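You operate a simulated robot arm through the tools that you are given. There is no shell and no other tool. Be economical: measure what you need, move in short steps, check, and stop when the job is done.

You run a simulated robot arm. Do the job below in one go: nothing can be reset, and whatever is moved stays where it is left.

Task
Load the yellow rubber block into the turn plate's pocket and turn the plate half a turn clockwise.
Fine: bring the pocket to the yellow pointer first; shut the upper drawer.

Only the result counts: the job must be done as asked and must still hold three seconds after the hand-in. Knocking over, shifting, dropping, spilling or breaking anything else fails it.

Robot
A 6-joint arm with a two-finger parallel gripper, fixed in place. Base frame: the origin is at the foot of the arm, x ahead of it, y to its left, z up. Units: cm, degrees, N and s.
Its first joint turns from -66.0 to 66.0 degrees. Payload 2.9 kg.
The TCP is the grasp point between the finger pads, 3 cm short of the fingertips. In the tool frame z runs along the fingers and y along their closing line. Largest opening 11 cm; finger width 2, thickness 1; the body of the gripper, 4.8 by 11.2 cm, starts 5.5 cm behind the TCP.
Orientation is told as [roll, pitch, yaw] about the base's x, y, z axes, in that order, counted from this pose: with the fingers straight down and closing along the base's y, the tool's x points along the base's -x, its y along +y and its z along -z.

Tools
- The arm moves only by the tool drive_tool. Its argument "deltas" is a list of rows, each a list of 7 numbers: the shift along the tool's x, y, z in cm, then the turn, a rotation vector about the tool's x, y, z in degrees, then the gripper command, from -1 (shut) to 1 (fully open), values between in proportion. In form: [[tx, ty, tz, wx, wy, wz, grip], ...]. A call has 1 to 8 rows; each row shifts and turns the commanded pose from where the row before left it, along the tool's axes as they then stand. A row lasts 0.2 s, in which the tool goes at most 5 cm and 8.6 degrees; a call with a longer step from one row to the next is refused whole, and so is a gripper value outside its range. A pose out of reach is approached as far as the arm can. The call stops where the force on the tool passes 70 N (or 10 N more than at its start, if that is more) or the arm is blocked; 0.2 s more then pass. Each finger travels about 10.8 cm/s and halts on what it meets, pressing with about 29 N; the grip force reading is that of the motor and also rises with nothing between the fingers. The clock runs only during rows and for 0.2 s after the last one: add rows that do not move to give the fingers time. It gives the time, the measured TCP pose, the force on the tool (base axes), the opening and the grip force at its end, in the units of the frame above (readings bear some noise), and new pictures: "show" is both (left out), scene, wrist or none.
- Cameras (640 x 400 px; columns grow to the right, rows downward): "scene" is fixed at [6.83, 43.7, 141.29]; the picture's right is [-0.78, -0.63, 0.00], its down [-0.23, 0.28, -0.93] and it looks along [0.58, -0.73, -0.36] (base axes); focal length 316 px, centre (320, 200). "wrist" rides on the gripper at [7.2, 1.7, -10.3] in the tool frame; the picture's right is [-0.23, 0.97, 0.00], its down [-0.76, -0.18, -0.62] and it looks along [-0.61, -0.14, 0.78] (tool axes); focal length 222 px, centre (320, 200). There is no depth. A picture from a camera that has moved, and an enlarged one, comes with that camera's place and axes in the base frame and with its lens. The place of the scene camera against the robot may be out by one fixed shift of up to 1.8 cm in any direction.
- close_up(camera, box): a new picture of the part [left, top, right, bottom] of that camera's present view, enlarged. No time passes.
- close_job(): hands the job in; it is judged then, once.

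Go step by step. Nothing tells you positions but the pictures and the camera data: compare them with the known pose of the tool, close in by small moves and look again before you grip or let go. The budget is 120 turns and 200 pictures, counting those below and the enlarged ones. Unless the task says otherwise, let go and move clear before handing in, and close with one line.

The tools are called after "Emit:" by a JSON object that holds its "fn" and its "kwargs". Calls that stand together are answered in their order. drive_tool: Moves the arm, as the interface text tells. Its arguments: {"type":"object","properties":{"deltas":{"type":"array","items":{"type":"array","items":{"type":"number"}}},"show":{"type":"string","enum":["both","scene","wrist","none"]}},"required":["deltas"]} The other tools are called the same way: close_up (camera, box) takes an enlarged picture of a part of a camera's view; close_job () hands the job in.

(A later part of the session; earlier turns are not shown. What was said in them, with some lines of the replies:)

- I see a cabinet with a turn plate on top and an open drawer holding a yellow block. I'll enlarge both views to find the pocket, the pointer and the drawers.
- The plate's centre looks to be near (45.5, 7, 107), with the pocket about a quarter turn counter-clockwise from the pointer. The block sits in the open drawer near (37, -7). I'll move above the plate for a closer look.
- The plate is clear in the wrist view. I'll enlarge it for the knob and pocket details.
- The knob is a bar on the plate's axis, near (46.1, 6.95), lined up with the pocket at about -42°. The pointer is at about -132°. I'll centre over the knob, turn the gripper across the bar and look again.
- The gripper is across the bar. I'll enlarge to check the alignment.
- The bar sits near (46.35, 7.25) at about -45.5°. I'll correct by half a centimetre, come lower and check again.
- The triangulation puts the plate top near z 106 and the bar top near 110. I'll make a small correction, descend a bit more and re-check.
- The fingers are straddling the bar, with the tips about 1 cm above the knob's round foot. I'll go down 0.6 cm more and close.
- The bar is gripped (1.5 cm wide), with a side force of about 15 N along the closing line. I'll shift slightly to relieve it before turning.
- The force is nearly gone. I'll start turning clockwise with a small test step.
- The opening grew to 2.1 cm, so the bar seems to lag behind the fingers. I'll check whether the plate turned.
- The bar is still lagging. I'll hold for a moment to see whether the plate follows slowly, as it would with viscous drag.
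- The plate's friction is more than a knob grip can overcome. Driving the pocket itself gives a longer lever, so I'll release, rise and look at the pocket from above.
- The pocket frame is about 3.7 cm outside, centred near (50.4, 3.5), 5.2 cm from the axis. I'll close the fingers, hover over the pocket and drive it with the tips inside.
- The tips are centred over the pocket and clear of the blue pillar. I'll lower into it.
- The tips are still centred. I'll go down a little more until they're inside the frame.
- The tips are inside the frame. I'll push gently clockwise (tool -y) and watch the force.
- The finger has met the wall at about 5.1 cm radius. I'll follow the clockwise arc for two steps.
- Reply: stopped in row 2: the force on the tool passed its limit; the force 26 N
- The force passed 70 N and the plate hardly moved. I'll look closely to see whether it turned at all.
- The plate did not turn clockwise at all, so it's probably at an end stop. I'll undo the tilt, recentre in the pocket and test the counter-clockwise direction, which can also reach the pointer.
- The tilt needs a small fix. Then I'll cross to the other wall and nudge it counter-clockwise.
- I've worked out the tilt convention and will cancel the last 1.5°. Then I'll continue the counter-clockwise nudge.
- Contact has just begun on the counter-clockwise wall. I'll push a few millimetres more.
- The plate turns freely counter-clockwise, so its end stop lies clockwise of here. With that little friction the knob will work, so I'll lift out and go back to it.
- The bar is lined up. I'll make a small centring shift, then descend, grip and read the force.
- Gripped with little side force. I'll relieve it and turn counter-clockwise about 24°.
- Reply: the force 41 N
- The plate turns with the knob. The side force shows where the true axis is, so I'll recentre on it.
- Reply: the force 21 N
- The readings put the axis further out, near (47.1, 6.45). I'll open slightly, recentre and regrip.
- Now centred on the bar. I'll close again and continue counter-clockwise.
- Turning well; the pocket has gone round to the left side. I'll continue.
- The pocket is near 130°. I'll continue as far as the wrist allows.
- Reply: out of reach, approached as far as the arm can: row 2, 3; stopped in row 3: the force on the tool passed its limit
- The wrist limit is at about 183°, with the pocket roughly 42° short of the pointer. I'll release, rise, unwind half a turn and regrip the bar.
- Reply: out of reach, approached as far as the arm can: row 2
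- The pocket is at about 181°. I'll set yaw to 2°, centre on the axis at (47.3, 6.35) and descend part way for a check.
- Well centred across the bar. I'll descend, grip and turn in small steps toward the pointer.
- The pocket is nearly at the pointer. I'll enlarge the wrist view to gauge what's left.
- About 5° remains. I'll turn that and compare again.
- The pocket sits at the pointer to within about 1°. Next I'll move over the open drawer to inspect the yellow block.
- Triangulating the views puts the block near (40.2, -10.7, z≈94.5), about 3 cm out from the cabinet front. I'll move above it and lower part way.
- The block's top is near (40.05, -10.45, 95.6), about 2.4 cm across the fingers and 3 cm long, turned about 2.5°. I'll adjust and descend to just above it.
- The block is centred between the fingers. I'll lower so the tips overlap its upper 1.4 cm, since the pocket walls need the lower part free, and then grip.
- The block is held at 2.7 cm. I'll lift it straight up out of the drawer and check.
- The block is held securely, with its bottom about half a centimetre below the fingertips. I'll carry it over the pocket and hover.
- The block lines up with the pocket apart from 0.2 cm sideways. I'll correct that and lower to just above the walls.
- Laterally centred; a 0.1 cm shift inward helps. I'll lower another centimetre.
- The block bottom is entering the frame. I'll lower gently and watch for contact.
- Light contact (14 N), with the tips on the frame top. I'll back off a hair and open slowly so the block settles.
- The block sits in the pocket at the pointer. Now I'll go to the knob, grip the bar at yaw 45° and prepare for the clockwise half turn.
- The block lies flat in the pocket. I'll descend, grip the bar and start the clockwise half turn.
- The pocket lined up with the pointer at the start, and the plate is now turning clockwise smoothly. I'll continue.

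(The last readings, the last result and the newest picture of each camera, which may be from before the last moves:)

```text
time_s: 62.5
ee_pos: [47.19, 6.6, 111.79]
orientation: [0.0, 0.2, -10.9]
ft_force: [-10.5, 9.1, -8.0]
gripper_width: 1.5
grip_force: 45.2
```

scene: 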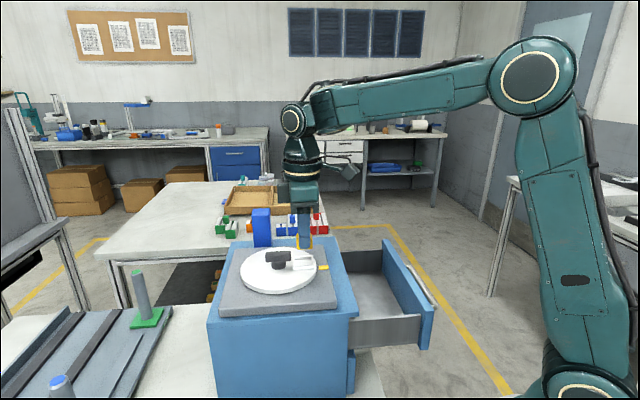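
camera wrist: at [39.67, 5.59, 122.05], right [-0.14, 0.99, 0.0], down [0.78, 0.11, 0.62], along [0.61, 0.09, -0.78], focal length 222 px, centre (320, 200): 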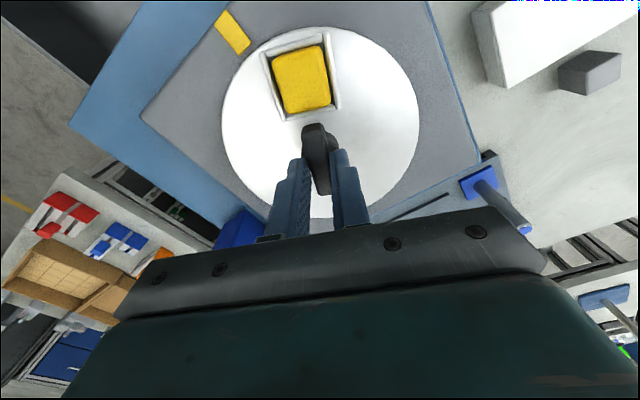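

Emit:
{"fn": "drive_tool", "kwargs": {"deltas": [[0, 0.08, 0, 0, 0, 0, -1], [0, 0, 0, 0, 0, 8, -1], [0, 0, 0, 0, 0, 8, -1], [0, 0, 0, 0, 0, 8, -1], [0, 0, 0, 0, 0, 8, -1], [0, 0, 0, 0, 0, 0, -1]], "show": "none"}}

```text
time_s: 63.9
ee_pos: [47.17, 6.35, 111.76]
orientation: [0.0, 0.1, -43.0]
ft_force: [-13.4, 9.8, -11.2]
gripper_width: 1.5
grip_force: 45.0
```

Emit:
{"fn": "drive_tool", "kwargs": {"deltas": [[0.1, 0, 0, 0, 0, 0, -1], [0, 0, 0, 0, 0, 8, -1], [0, 0, 0, 0, 0, 8, -1], [0, 0, 0, 0, 0, 8, -1], [0, 0, 0, 0, 0, 8, -1], [0, 0, 0, 0, 0, 0, -1]]}}

```text
time_s: 65.2
ee_pos: [47.2, 6.71, 111.67]
orientation: [0.0, 0.0, -75.1]
ft_force: [-2.3, 2.1, -15.8]
gripper_width: 1.46
grip_force: 44.8
camera wrist: at [46.82, 14.18, 122.03], right [1.0, 0.03, 0.0], down [0.02, -0.78, 0.62], along [0.02, -0.62, -0.78], focal length 222 px, centre (320, 200)
```

scene: 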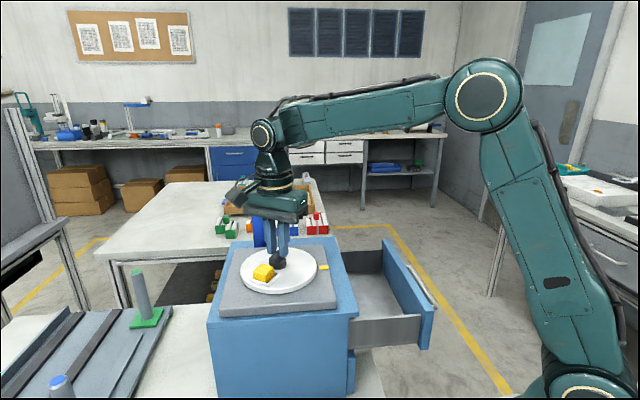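
wrist: 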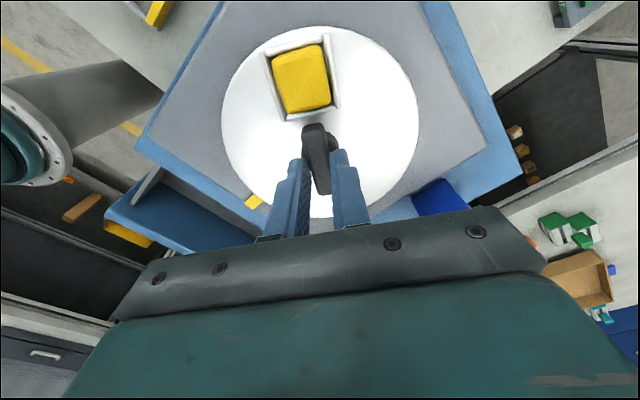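

120° done with the block still seated. 60° remain.

Emit:
{"fn": "drive_tool", "kwargs": {"deltas": [[0, 0, 0, 0, 0, 8, -1], [0, 0, 0, 0, 0, 8, -1], [0, 0, 0, 0, 0, 8, -1], [0, 0, 0, 0, 0, 8, -1], [0, 0, 0, 0, 0, 0, -1]], "show": "none"}}

```text
time_s: 66.5
ee_pos: [47.27, 6.64, 111.73]
orientation: [0.1, 0.1, -107.1]
ft_force: [11.2, -5.5, -14.6]
gripper_width: 1.46
grip_force: 44.7
```

Emit:
{"fn": "drive_tool", "kwargs": {"deltas": [[0, 0.13, 0, 0, 0, 0, -1], [0, 0, 0, 0, 0, 7, -1], [0, 0, 0, 0, 0, 7, -1], [0, 0, 0, 0, 0, 7, -1], [0, 0, 0, 0, 0, 7, -1], [0, 0, 0, 0, 0, 0, -1]]}}

Emit:
{"fn": "close_up", "kwargs": {"camera": "wrist", "box": [180, 0, 460, 220]}}

```text
time_s: 67.8
ee_pos: [47.28, 6.57, 111.74]
orientation: [0.1, 0.0, -135.1]
ft_force: [4.4, -3.3, -11.3]
gripper_width: 1.47
grip_force: 45.3
camera wrist: at [53.49, 10.64, 122.03], right [0.53, -0.85, 0.0], down [-0.66, -0.41, 0.62], along [-0.53, -0.33, -0.78], focal length 222 px, centre (320, 200)
```

scene: 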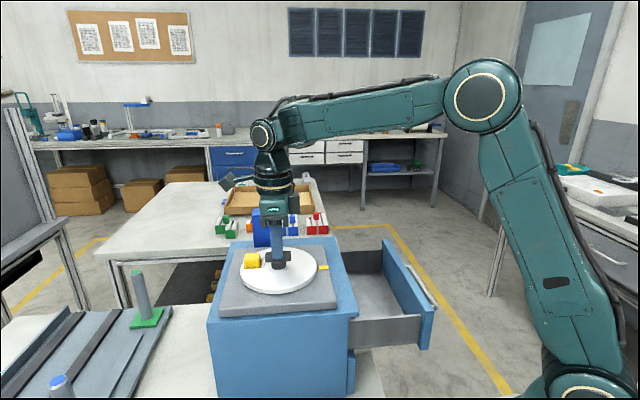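
wrist: 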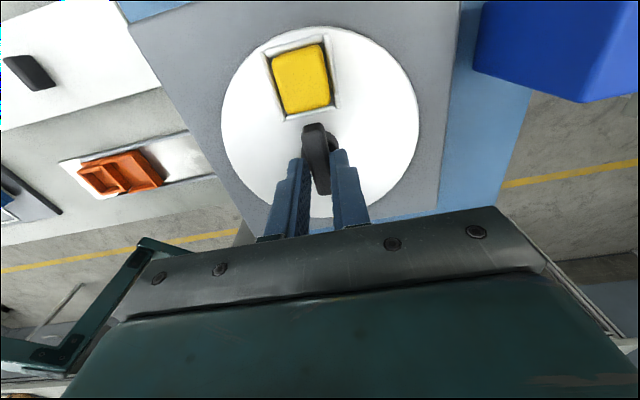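

```text
1.82 times, centred on (320, 110) of wrist
camera zoom: at [53.49, 10.64, 122.03], right [0.53, -0.85, 0.0], down [-0.66, -0.41, 0.62], along [-0.53, -0.33, -0.78], focal length 404 px, centre (320, 364)
```

zoom: 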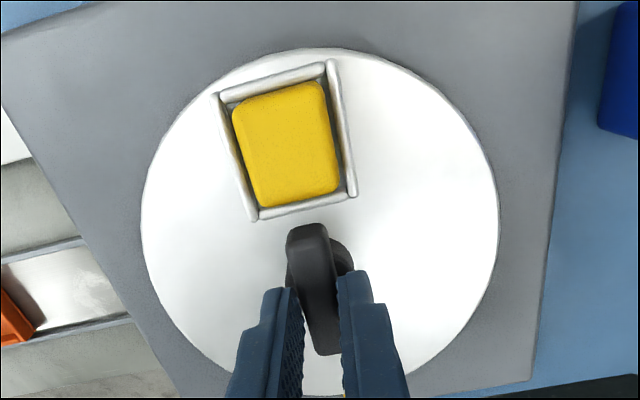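

The half turn is complete, with the pocket opposite the pointer and the block still in it. I'll release, rise and unwind the wrist before dealing with the drawer.

Emit:
{"fn": "drive_tool", "kwargs": {"deltas": [[0, 0, 0, 0, 0, 0, -0.6], [0, 0, 0, 0, 0, 0, -0.1], [0, 0, -3, 0, 0, 0, -0.1], [0, 0, -4, 0, 0, 0, -0.1], [0, 0, -2, 0, 0, -8.5, -0.1], [0, 0, 0, 0, 0, -8.5, -0.5], [0, 0, 0, 0, 0, -8.5, -1], [0, 0, 0, 0, 0, -8.5, -1]], "show": "scene"}}

Emit:
{"fn": "drive_tool", "kwargs": {"deltas": [[0, 0, 0, 0, 0, -8.5, -1], [0, 0, 0, 0, 0, -8.5, -1], [0, 0, 0, 0, 0, -8.5, -1], [0, 0, 0, 0, 0, -8.5, -1], [0, 0, 0, 0, 0, -8.5, -1], [0, 0, 0, 0, 0, -8.5, -1], [0, 0, 0, 0, 0, -8.5, -1], [0, 0, 0, 0, 0, -8.5, -1]], "show": "none"}}

Emit:
{"fn": "drive_tool", "kwargs": {"deltas": [[0, 0, 0, 0, 0, -8.5, -1], [0, 0, 0, 0, 0, -8.5, -1], [0, 0, 0, 0, 0, -8.5, -1], [0, 0, 0, 0, 0, -8.5, -1], [0, 0, 0, 0, 0, -8.5, -1], [0, 0, 0, 0, 0, -8.5, -1], [0, 0, 0, 0, 0, -8.5, -1], [0, 0, 0, 0, 0, -8.5, -1]], "show": "wrist"}}

```text
time_s: 69.7
ee_pos: [47.41, 6.5, 120.62]
orientation: [0.0, 0.1, -100.7]
ft_force: [-0.3, -0.9, -0.7]
gripper_width: 0.0
grip_force: 28.7
```

scene: 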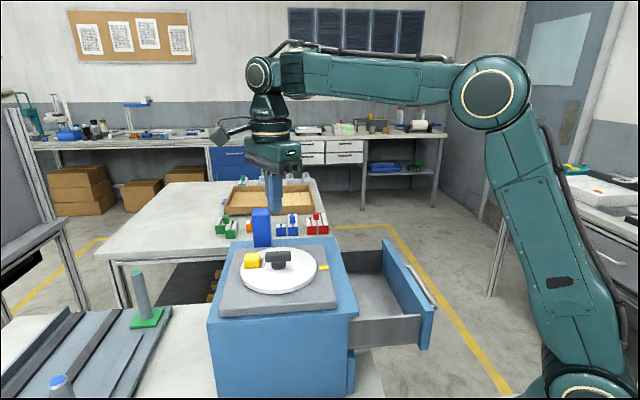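

```text
time_s: 71.5
ee_pos: [47.32, 6.61, 120.62]
orientation: [0.0, -0.1, -32.7]
ft_force: [-0.1, 0.2, 0.2]
gripper_width: 0.01
grip_force: 29.4
```

```text
time_s: 73.2
ee_pos: [47.34, 6.61, 120.87]
orientation: [0.0, 0.0, 35.1]
ft_force: [0.0, -0.3, -0.3]
gripper_width: 0.0
grip_force: 29.4
camera wrist: at [40.26, 3.96, 131.02], right [-0.38, 0.93, 0.0], down [0.72, 0.29, 0.62], along [0.58, 0.23, -0.78], focal length 222 px, centre (320, 200)
```

wrist: 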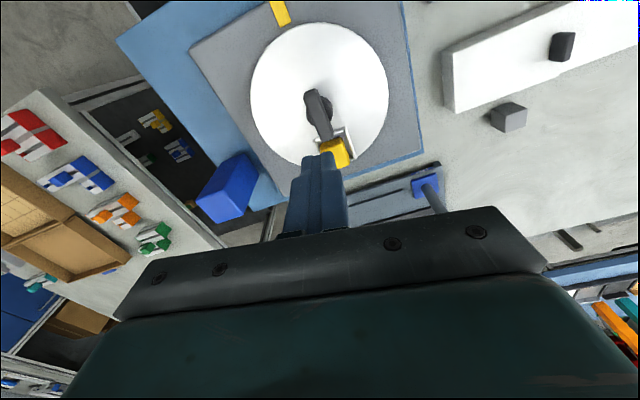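

The plate holds its position. Next I'll move out past the drawer front to look at the panel and handle.

Emit:
{"fn": "drive_tool", "kwargs": {"deltas": [[0, 0, 0, 0, 0, -5, -1], [0, 0, 0, 0, 0, -5, -1], [4.5, 0, 0, 0, 0, 0, -1], [4.5, 0, 0, 0, 0, 0, -1], [4.5, 0, 0, 0, 0, 0, -1], [4.5, 0, 0, 0, 0, 0, -1], [4.5, 0, 0, 0, 0, 0, -1], [0, 0, 0, 0, 0, 0, -1]]}}

Emit:
{"fn": "close_up", "kwargs": {"camera": "scene", "box": [200, 220, 460, 390]}}

```text
time_s: 75.0
ee_pos: [31.49, -9.47, 120.8]
orientation: [0.0, -0.1, 45.0]
ft_force: [0.0, 0.6, -0.1]
gripper_width: 0.0
grip_force: 28.8
camera wrist: at [25.0, -13.2, 131.12], right [-0.53, 0.85, 0.0], down [0.66, 0.41, 0.62], along [0.53, 0.33, -0.78], focal length 222 px, centre (320, 200)
```

scene: 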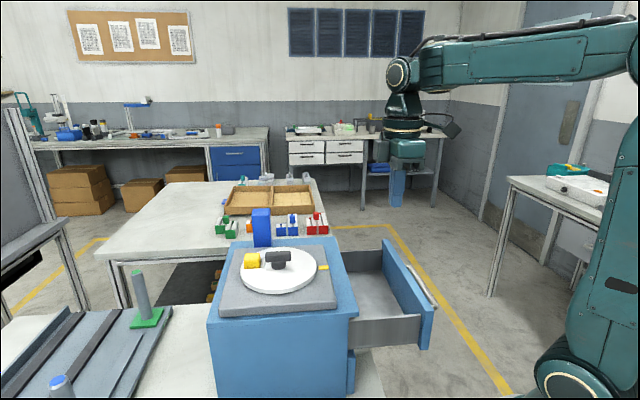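
wrist: 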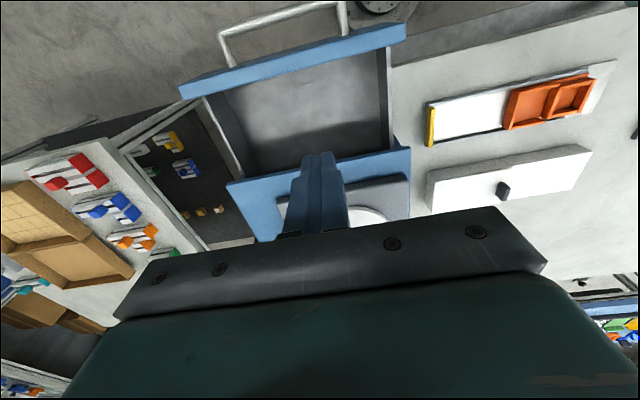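

```text
2.35 times, centred on (330, 305) of scene
camera zoom: at [6.83, 43.7, 141.29], right [-0.78, -0.63, 0.0], down [-0.23, 0.28, -0.93], along [0.58, -0.73, -0.36], focal length 743 px, centre (296, -47)
```

zoom: 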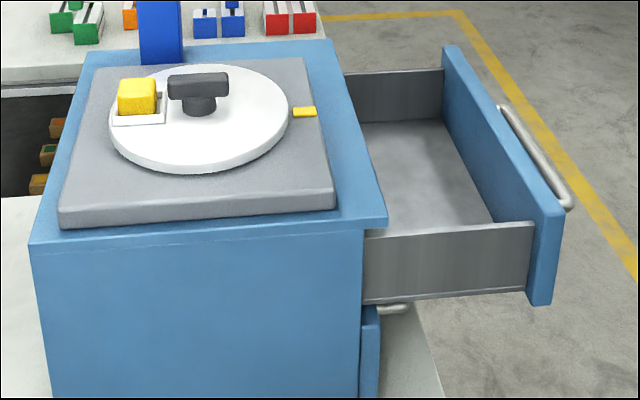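

The handle bar is near (27.1, -17.5, z≈97), about 4 cm out from the panel. I'll position the closed fingers outside it and lower them to its height.

Emit:
{"fn": "drive_tool", "kwargs": {"deltas": [[3.8, -0.86, 0, 0, 0, 0, -1], [3.8, -0.86, 0, 0, 0, 0, -1], [3.8, -0.86, 0, 0, 0, 0, -1], [0, 0, 4.5, 0, 0, 0, -1], [0, 0, 4.5, 0, 0, 0, -1], [0, 0, 4.5, 0, 0, 0, -1], [0, 0, 0, 0, 0, 0, -1]]}}

```text
time_s: 76.7
ee_pos: [25.26, -19.25, 107.2]
orientation: [-0.1, 0.1, 45.1]
ft_force: [-0.3, -0.3, -0.3]
gripper_width: 0.0
grip_force: 28.5
camera wrist: at [18.81, -23.07, 117.54], right [-0.53, 0.85, 0.0], down [0.66, 0.41, 0.62], along [0.53, 0.33, -0.78], focal length 222 px, centre (320, 200)
```

scene: 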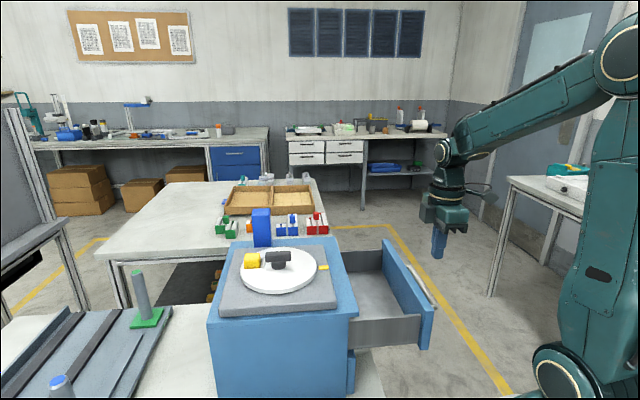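
wrist: 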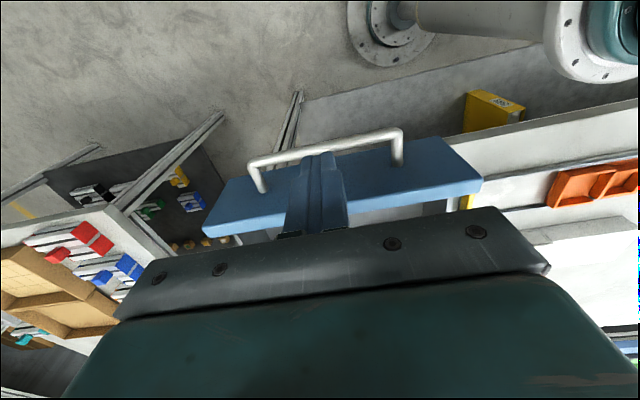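

The handle bar is about 1.8 cm inward of the fingers. I'll back off 0.5 cm more, descend to z≈98 and check.

Emit:
{"fn": "drive_tool", "kwargs": {"deltas": [[0.6, 0, 0, 0, 0, 0, -1], [0, 0, 4.6, 0, 0, 0, -1], [0, 0, 4.6, 0, 0, 0, -1], [0, 0, 0, 0, 0, 0, -1]]}}

Emit:
{"fn": "close_up", "kwargs": {"camera": "scene", "box": [350, 200, 490, 360]}}

```text
time_s: 77.7
ee_pos: [24.64, -19.58, 98.07]
orientation: [0.0, 0.1, 45.1]
ft_force: [0.7, -0.1, -0.2]
gripper_width: 0.0
grip_force: 29.1
camera wrist: at [18.22, -23.45, 108.37], right [-0.53, 0.85, 0.0], down [0.66, 0.41, 0.62], along [0.53, 0.33, -0.78], focal length 222 px, centre (320, 200)
```

scene: 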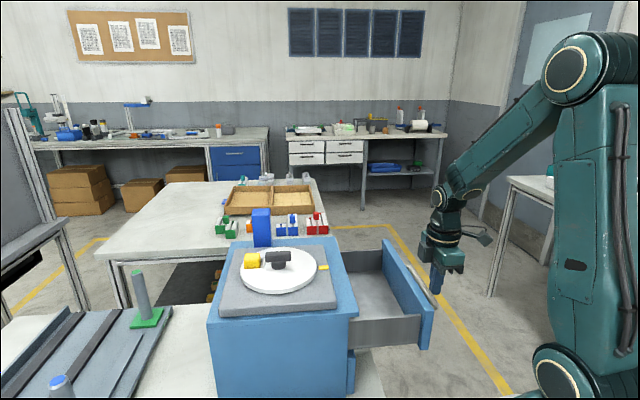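
wrist: 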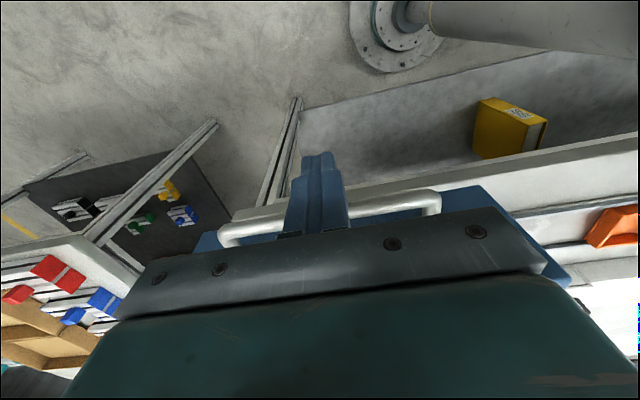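

```text
2.50 times, centred on (420, 280) of scene
camera zoom: at [6.83, 43.7, 141.29], right [-0.78, -0.63, 0.0], down [-0.23, 0.28, -0.93], along [0.58, -0.73, -0.36], focal length 790 px, centre (70, 0)
```

zoom: 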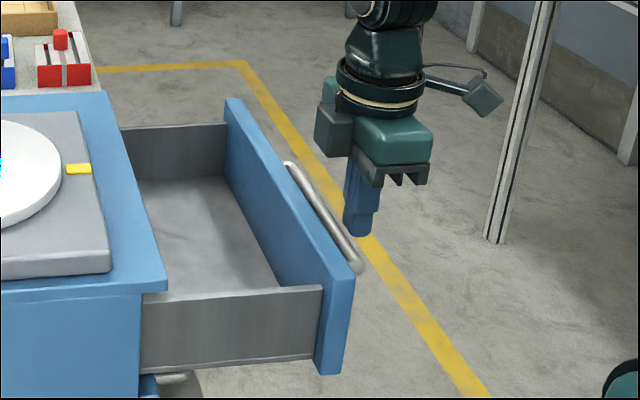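

The fingers are outside the handle at its height. I'll push inward (tool -x) in moderate steps.

Emit:
{"fn": "drive_tool", "kwargs": {"deltas": [[-0.8, 0, 0, 0, 0, 0, -1], [-0.8, 0, 0, 0, 0, 0, -1], [-0.8, 0, 0, 0, 0, 0, -1], [-0.8, 0, 0, 0, 0, 0, -1], [-0.8, 0, 0, 0, 0, 0, -1], [0, 0, 0, 0, 0, 0, -1]]}}

```text
time_s: 79.0
ee_pos: [27.56, -16.64, 98.21]
orientation: [0.0, 0.0, 45.1]
ft_force: [0.0, -0.7, 1.2]
gripper_width: 0.0
grip_force: 28.8
camera wrist: at [21.12, -20.62, 108.39], right [-0.53, 0.85, 0.0], down [0.66, 0.41, 0.62], along [0.53, 0.33, -0.78], focal length 222 px, centre (320, 200)
```

scene: 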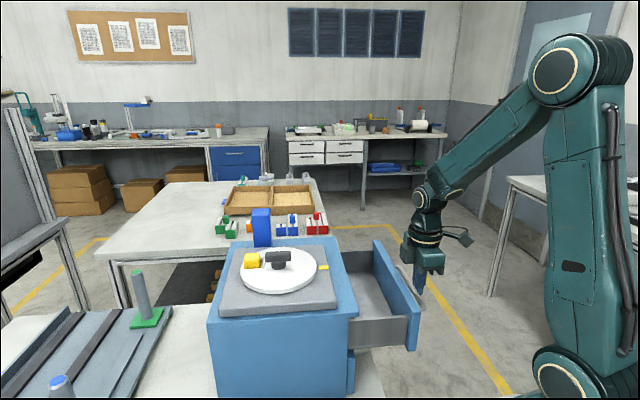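
wrist: 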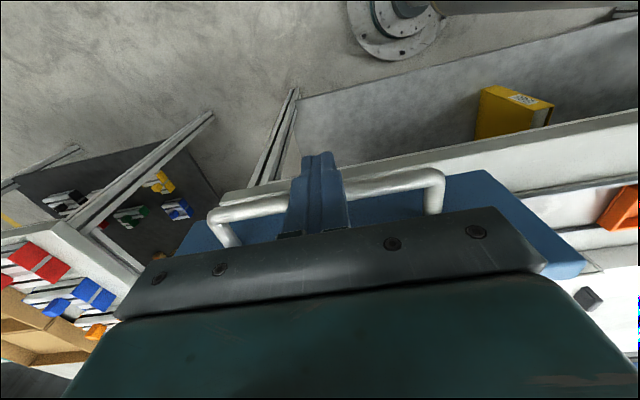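

The drawer is sliding in easily. I'll keep pushing.

Emit:
{"fn": "drive_tool", "kwargs": {"deltas": [[-0.8, 0, 0, 0, 0, 0, -1], [-0.8, 0, 0, 0, 0, 0, -1], [-0.8, 0, 0, 0, 0, 0, -1], [-0.8, 0, 0, 0, 0, 0, -1], [-0.8, 0, 0, 0, 0, 0, -1], [-0.8, 0, 0, 0, 0, 0, -1], [-0.8, 0, 0, 0, 0, 0, -1], [0, 0, 0, 0, 0, 0, -1]]}}

```text
time_s: 80.8
ee_pos: [31.5, -12.85, 98.06]
orientation: [0.0, 0.1, 45.1]
ft_force: [-0.5, -0.4, 1.0]
gripper_width: 0.0
grip_force: 29.4
camera wrist: at [25.04, -16.63, 108.4], right [-0.53, 0.85, 0.0], down [0.66, 0.41, 0.62], along [0.53, 0.33, -0.78], focal length 222 px, centre (320, 200)
```

scene: 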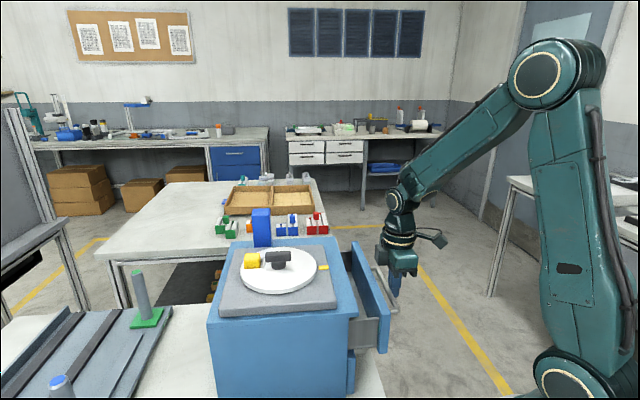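
wrist: 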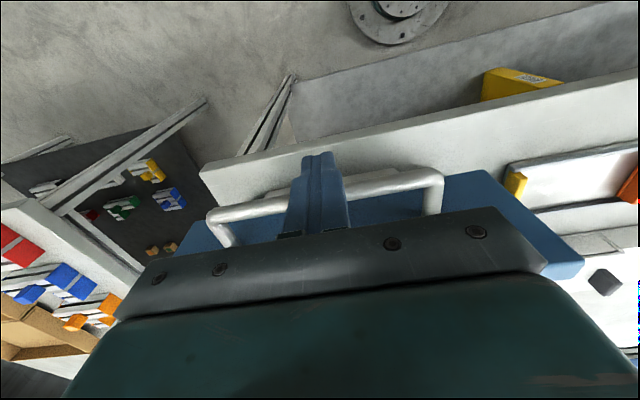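

About 5 cm remains. I'll continue with smaller steps.

Emit:
{"fn": "drive_tool", "kwargs": {"deltas": [[-0.6, 0, 0, 0, 0, 0, -1], [-0.6, 0, 0, 0, 0, 0, -1], [-0.6, 0, 0, 0, 0, 0, -1], [-0.6, 0, 0, 0, 0, 0, -1], [-0.6, 0, 0, 0, 0, 0, -1], [0, 0, 0, 0, 0, 0, -1]], "show": "scene"}}

Emit:
{"fn": "close_up", "kwargs": {"camera": "scene", "box": [300, 220, 420, 370]}}

```text
time_s: 82.2
ee_pos: [33.57, -10.79, 98.02]
orientation: [0.1, 0.1, 45.1]
ft_force: [-0.3, 0.4, 0.0]
gripper_width: 0.0
grip_force: 28.9
```

scene: 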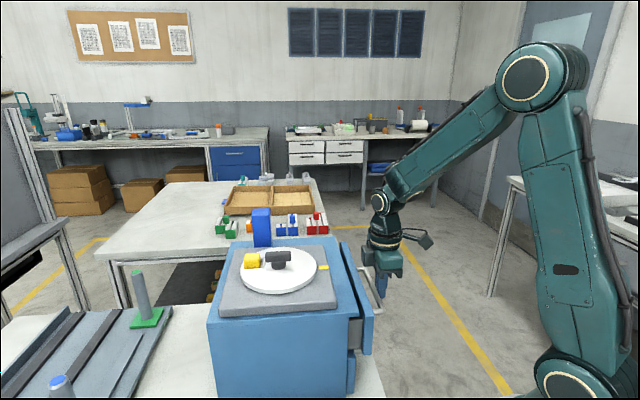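

```text
2.67 times, centred on (360, 295) of scene
camera zoom: at [6.83, 43.7, 141.3], right [-0.78, -0.63, 0.0], down [-0.23, 0.28, -0.93], along [0.58, -0.73, -0.36], focal length 842 px, centre (213, -53)
```

zoom: 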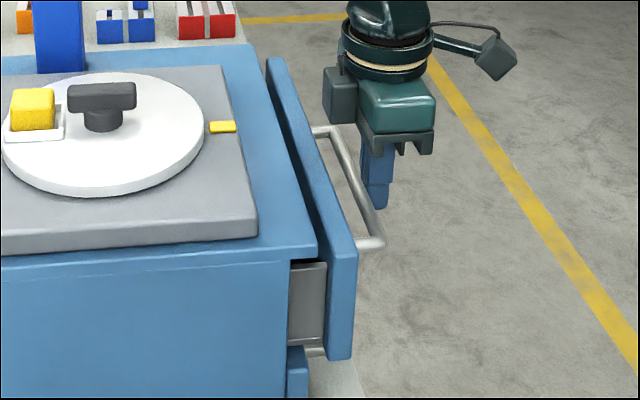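

Around 2 cm remains. I'll use small steps until the panel seats.

Emit:
{"fn": "drive_tool", "kwargs": {"deltas": [[-0.4, 0, 0, 0, 0, 0, -1], [-0.4, 0, 0, 0, 0, 0, -1], [-0.4, 0, 0, 0, 0, 0, -1], [-0.4, 0, 0, 0, 0, 0, -1], [0, 0, 0, 0, 0, 0, -1]], "show": "none"}}

Emit:
{"fn": "close_up", "kwargs": {"camera": "scene", "box": [300, 220, 420, 370]}}

```text
time_s: 83.5
ee_pos: [34.74, -9.61, 98.06]
orientation: [0.0, 0.0, 45.1]
ft_force: [-0.4, 0.5, 0.4]
gripper_width: 0.0
grip_force: 29.1
```

```text
2.67 times, centred on (360, 295) of scene
camera zoom: at [6.83, 43.7, 141.3], right [-0.78, -0.63, 0.0], down [-0.23, 0.28, -0.93], along [0.58, -0.73, -0.36], focal length 842 px, centre (213, -53)
```

zoom: 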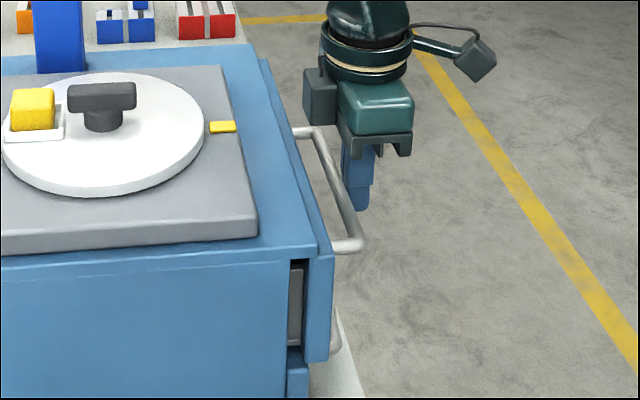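

Emit:
{"fn": "drive_tool", "kwargs": {"deltas": [[-0.3, 0, 0, 0, 0, 0, -1], [-0.3, 0, 0, 0, 0, 0, -1], [-0.2, 0, 0, 0, 0, 0, -1], [-0.2, 0, 0, 0, 0, 0, -1], [0, 0, 0, 0, 0, 0, -1]], "show": "none"}}

Emit:
{"fn": "close_up", "kwargs": {"camera": "scene", "box": [300, 220, 420, 370]}}

```text
time_s: 84.7
ee_pos: [35.43, -8.78, 98.06]
orientation: [0.0, -0.1, 45.1]
ft_force: [0.3, 0.1, -0.7]
gripper_width: 0.0
grip_force: 29.0
```

```text
2.67 times, centred on (360, 295) of scene
camera zoom: at [6.83, 43.7, 141.29], right [-0.78, -0.63, 0.0], down [-0.23, 0.28, -0.93], along [0.58, -0.73, -0.36], focal length 842 px, centre (213, -53)
```

zoom: 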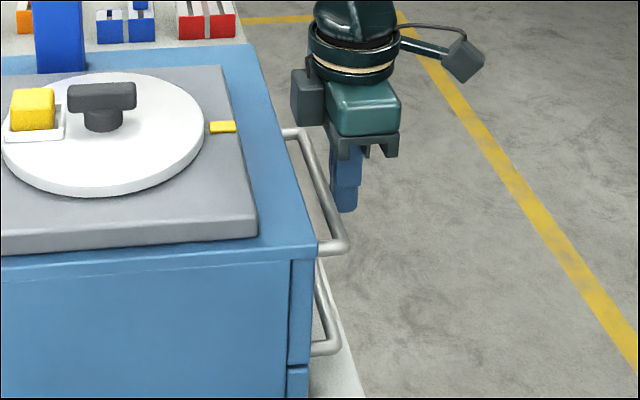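

It looks nearly flush. I'll press a little more until it resists.

Emit:
{"fn": "drive_tool", "kwargs": {"deltas": [[-0.2, 0, 0, 0, 0, 0, -1], [-0.2, 0, 0, 0, 0, 0, -1], [0, 0, 0, 0, 0, 0, -1]], "show": "none"}}

Emit:
{"fn": "close_up", "kwargs": {"camera": "scene", "box": [300, 220, 420, 370]}}

```text
time_s: 85.5
ee_pos: [35.77, -8.6, 98.04]
orientation: [0.0, 0.0, 45.0]
ft_force: [-2.9, -4.1, 0.9]
gripper_width: 0.0
grip_force: 28.8
```

```text
2.67 times, centred on (360, 295) of scene
camera zoom: at [6.82, 43.69, 141.3], right [-0.78, -0.63, 0.0], down [-0.23, 0.28, -0.93], along [0.58, -0.73, -0.36], focal length 842 px, centre (213, -53)
```

zoom: 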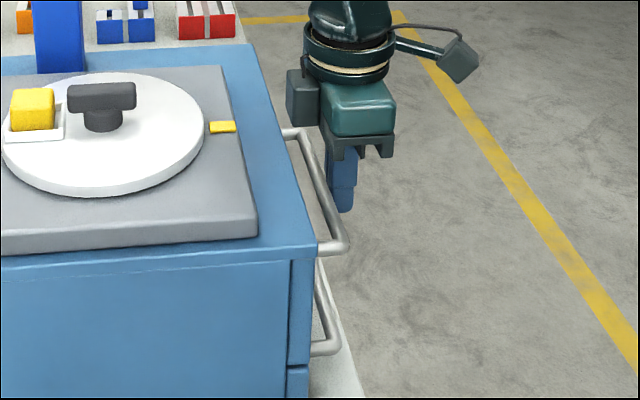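

Contact has been made and the drawer no longer moves. I'll press once more lightly, then back away and rise.

Emit:
{"fn": "drive_tool", "kwargs": {"deltas": [[-0.2, 0, 0, 0, 0, 0, -1], [0, 0, 0, 0, 0, 0, -1]], "show": "none"}}

Emit:
{"fn": "drive_tool", "kwargs": {"deltas": [[1, 0, 0, 0, 0, 0, -1], [3, 0, 0, 0, 0, 0, -1], [2, 0, 0, 0, 0, 0, -1], [0, 0, -4.5, 0, 0, 0, -1], [0, 0, -4.5, 0, 0, 0, -1], [0, 0, -4.5, 0, 0, 0, -1], [0, 0, -4.5, 0, 0, 0, -1], [0, 0, -4.5, 0, 0, 0, -1]], "show": "both"}}

Emit:
{"fn": "close_up", "kwargs": {"camera": "scene", "box": [200, 210, 400, 390]}}

Emit:
{"fn": "close_up", "kwargs": {"camera": "wrist", "box": [150, 60, 450, 230]}}

```text
time_s: 86.0
ee_pos: [35.76, -8.68, 98.02]
orientation: [0.0, 0.1, 44.9]
ft_force: [-16.6, -18.5, 1.9]
gripper_width: 0.04
grip_force: 28.9
```

```text
time_s: 87.8
ee_pos: [31.72, -12.57, 120.73]
orientation: [0.0, 0.0, 45.1]
ft_force: [0.8, 0.1, -0.1]
gripper_width: 0.01
grip_force: 28.4
camera wrist: at [25.2, -16.45, 130.99], right [-0.53, 0.85, 0.0], down [0.66, 0.41, 0.62], along [0.53, 0.33, -0.78], focal length 222 px, centre (320, 200)
```

scene: 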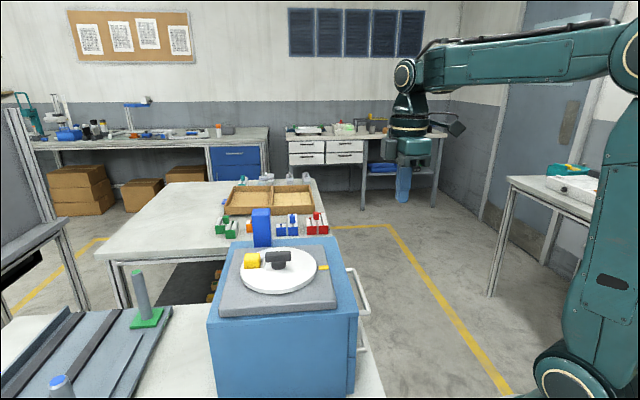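
wrist: 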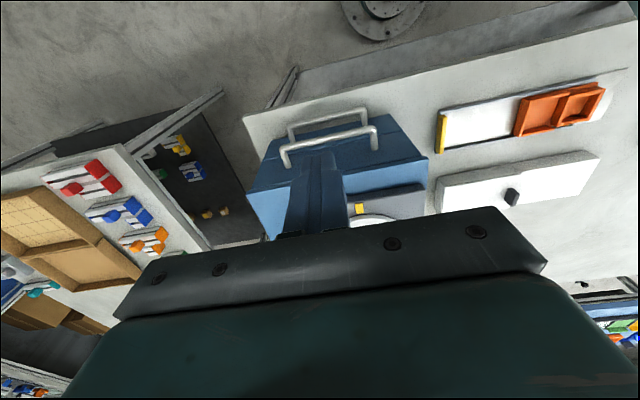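

```text
2.22 times, centred on (300, 300) of scene
camera zoom: at [6.83, 43.7, 141.29], right [-0.78, -0.63, 0.0], down [-0.23, 0.28, -0.93], along [0.58, -0.73, -0.36], focal length 702 px, centre (364, -22)
```

zoom: 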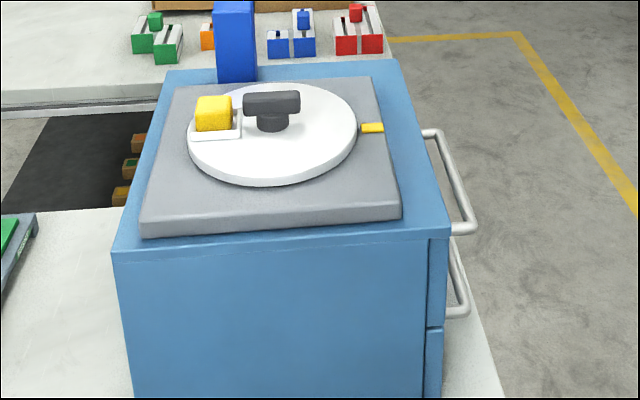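

```text
2.13 times, centred on (300, 145) of wrist
camera zoom: at [25.2, -16.45, 130.99], right [-0.53, 0.85, 0.0], down [0.66, 0.41, 0.62], along [0.53, 0.33, -0.78], focal length 474 px, centre (363, 317)
```

zoom: 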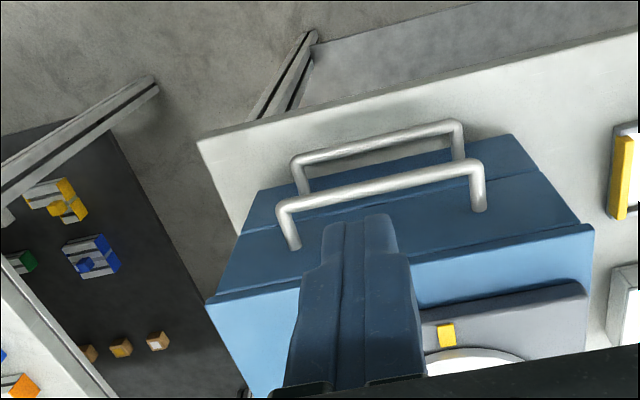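

The drawer is flush with the lower one, the block is in the pocket opposite the pointer, and the arm is clear. I'm handing the job in.

Emit:
{"fn": "close_job", "kwargs": {}}

```text
The job is handed in.
```

I brought the pocket to the yellow pointer, loaded the yellow block into it, turned the plate half a turn clockwise and shut the upper drawer. An end stop blocked the short way to the pointer, so I turned the plate counter-clockwise to reach it. Nothing else looked moved in the final pictures.
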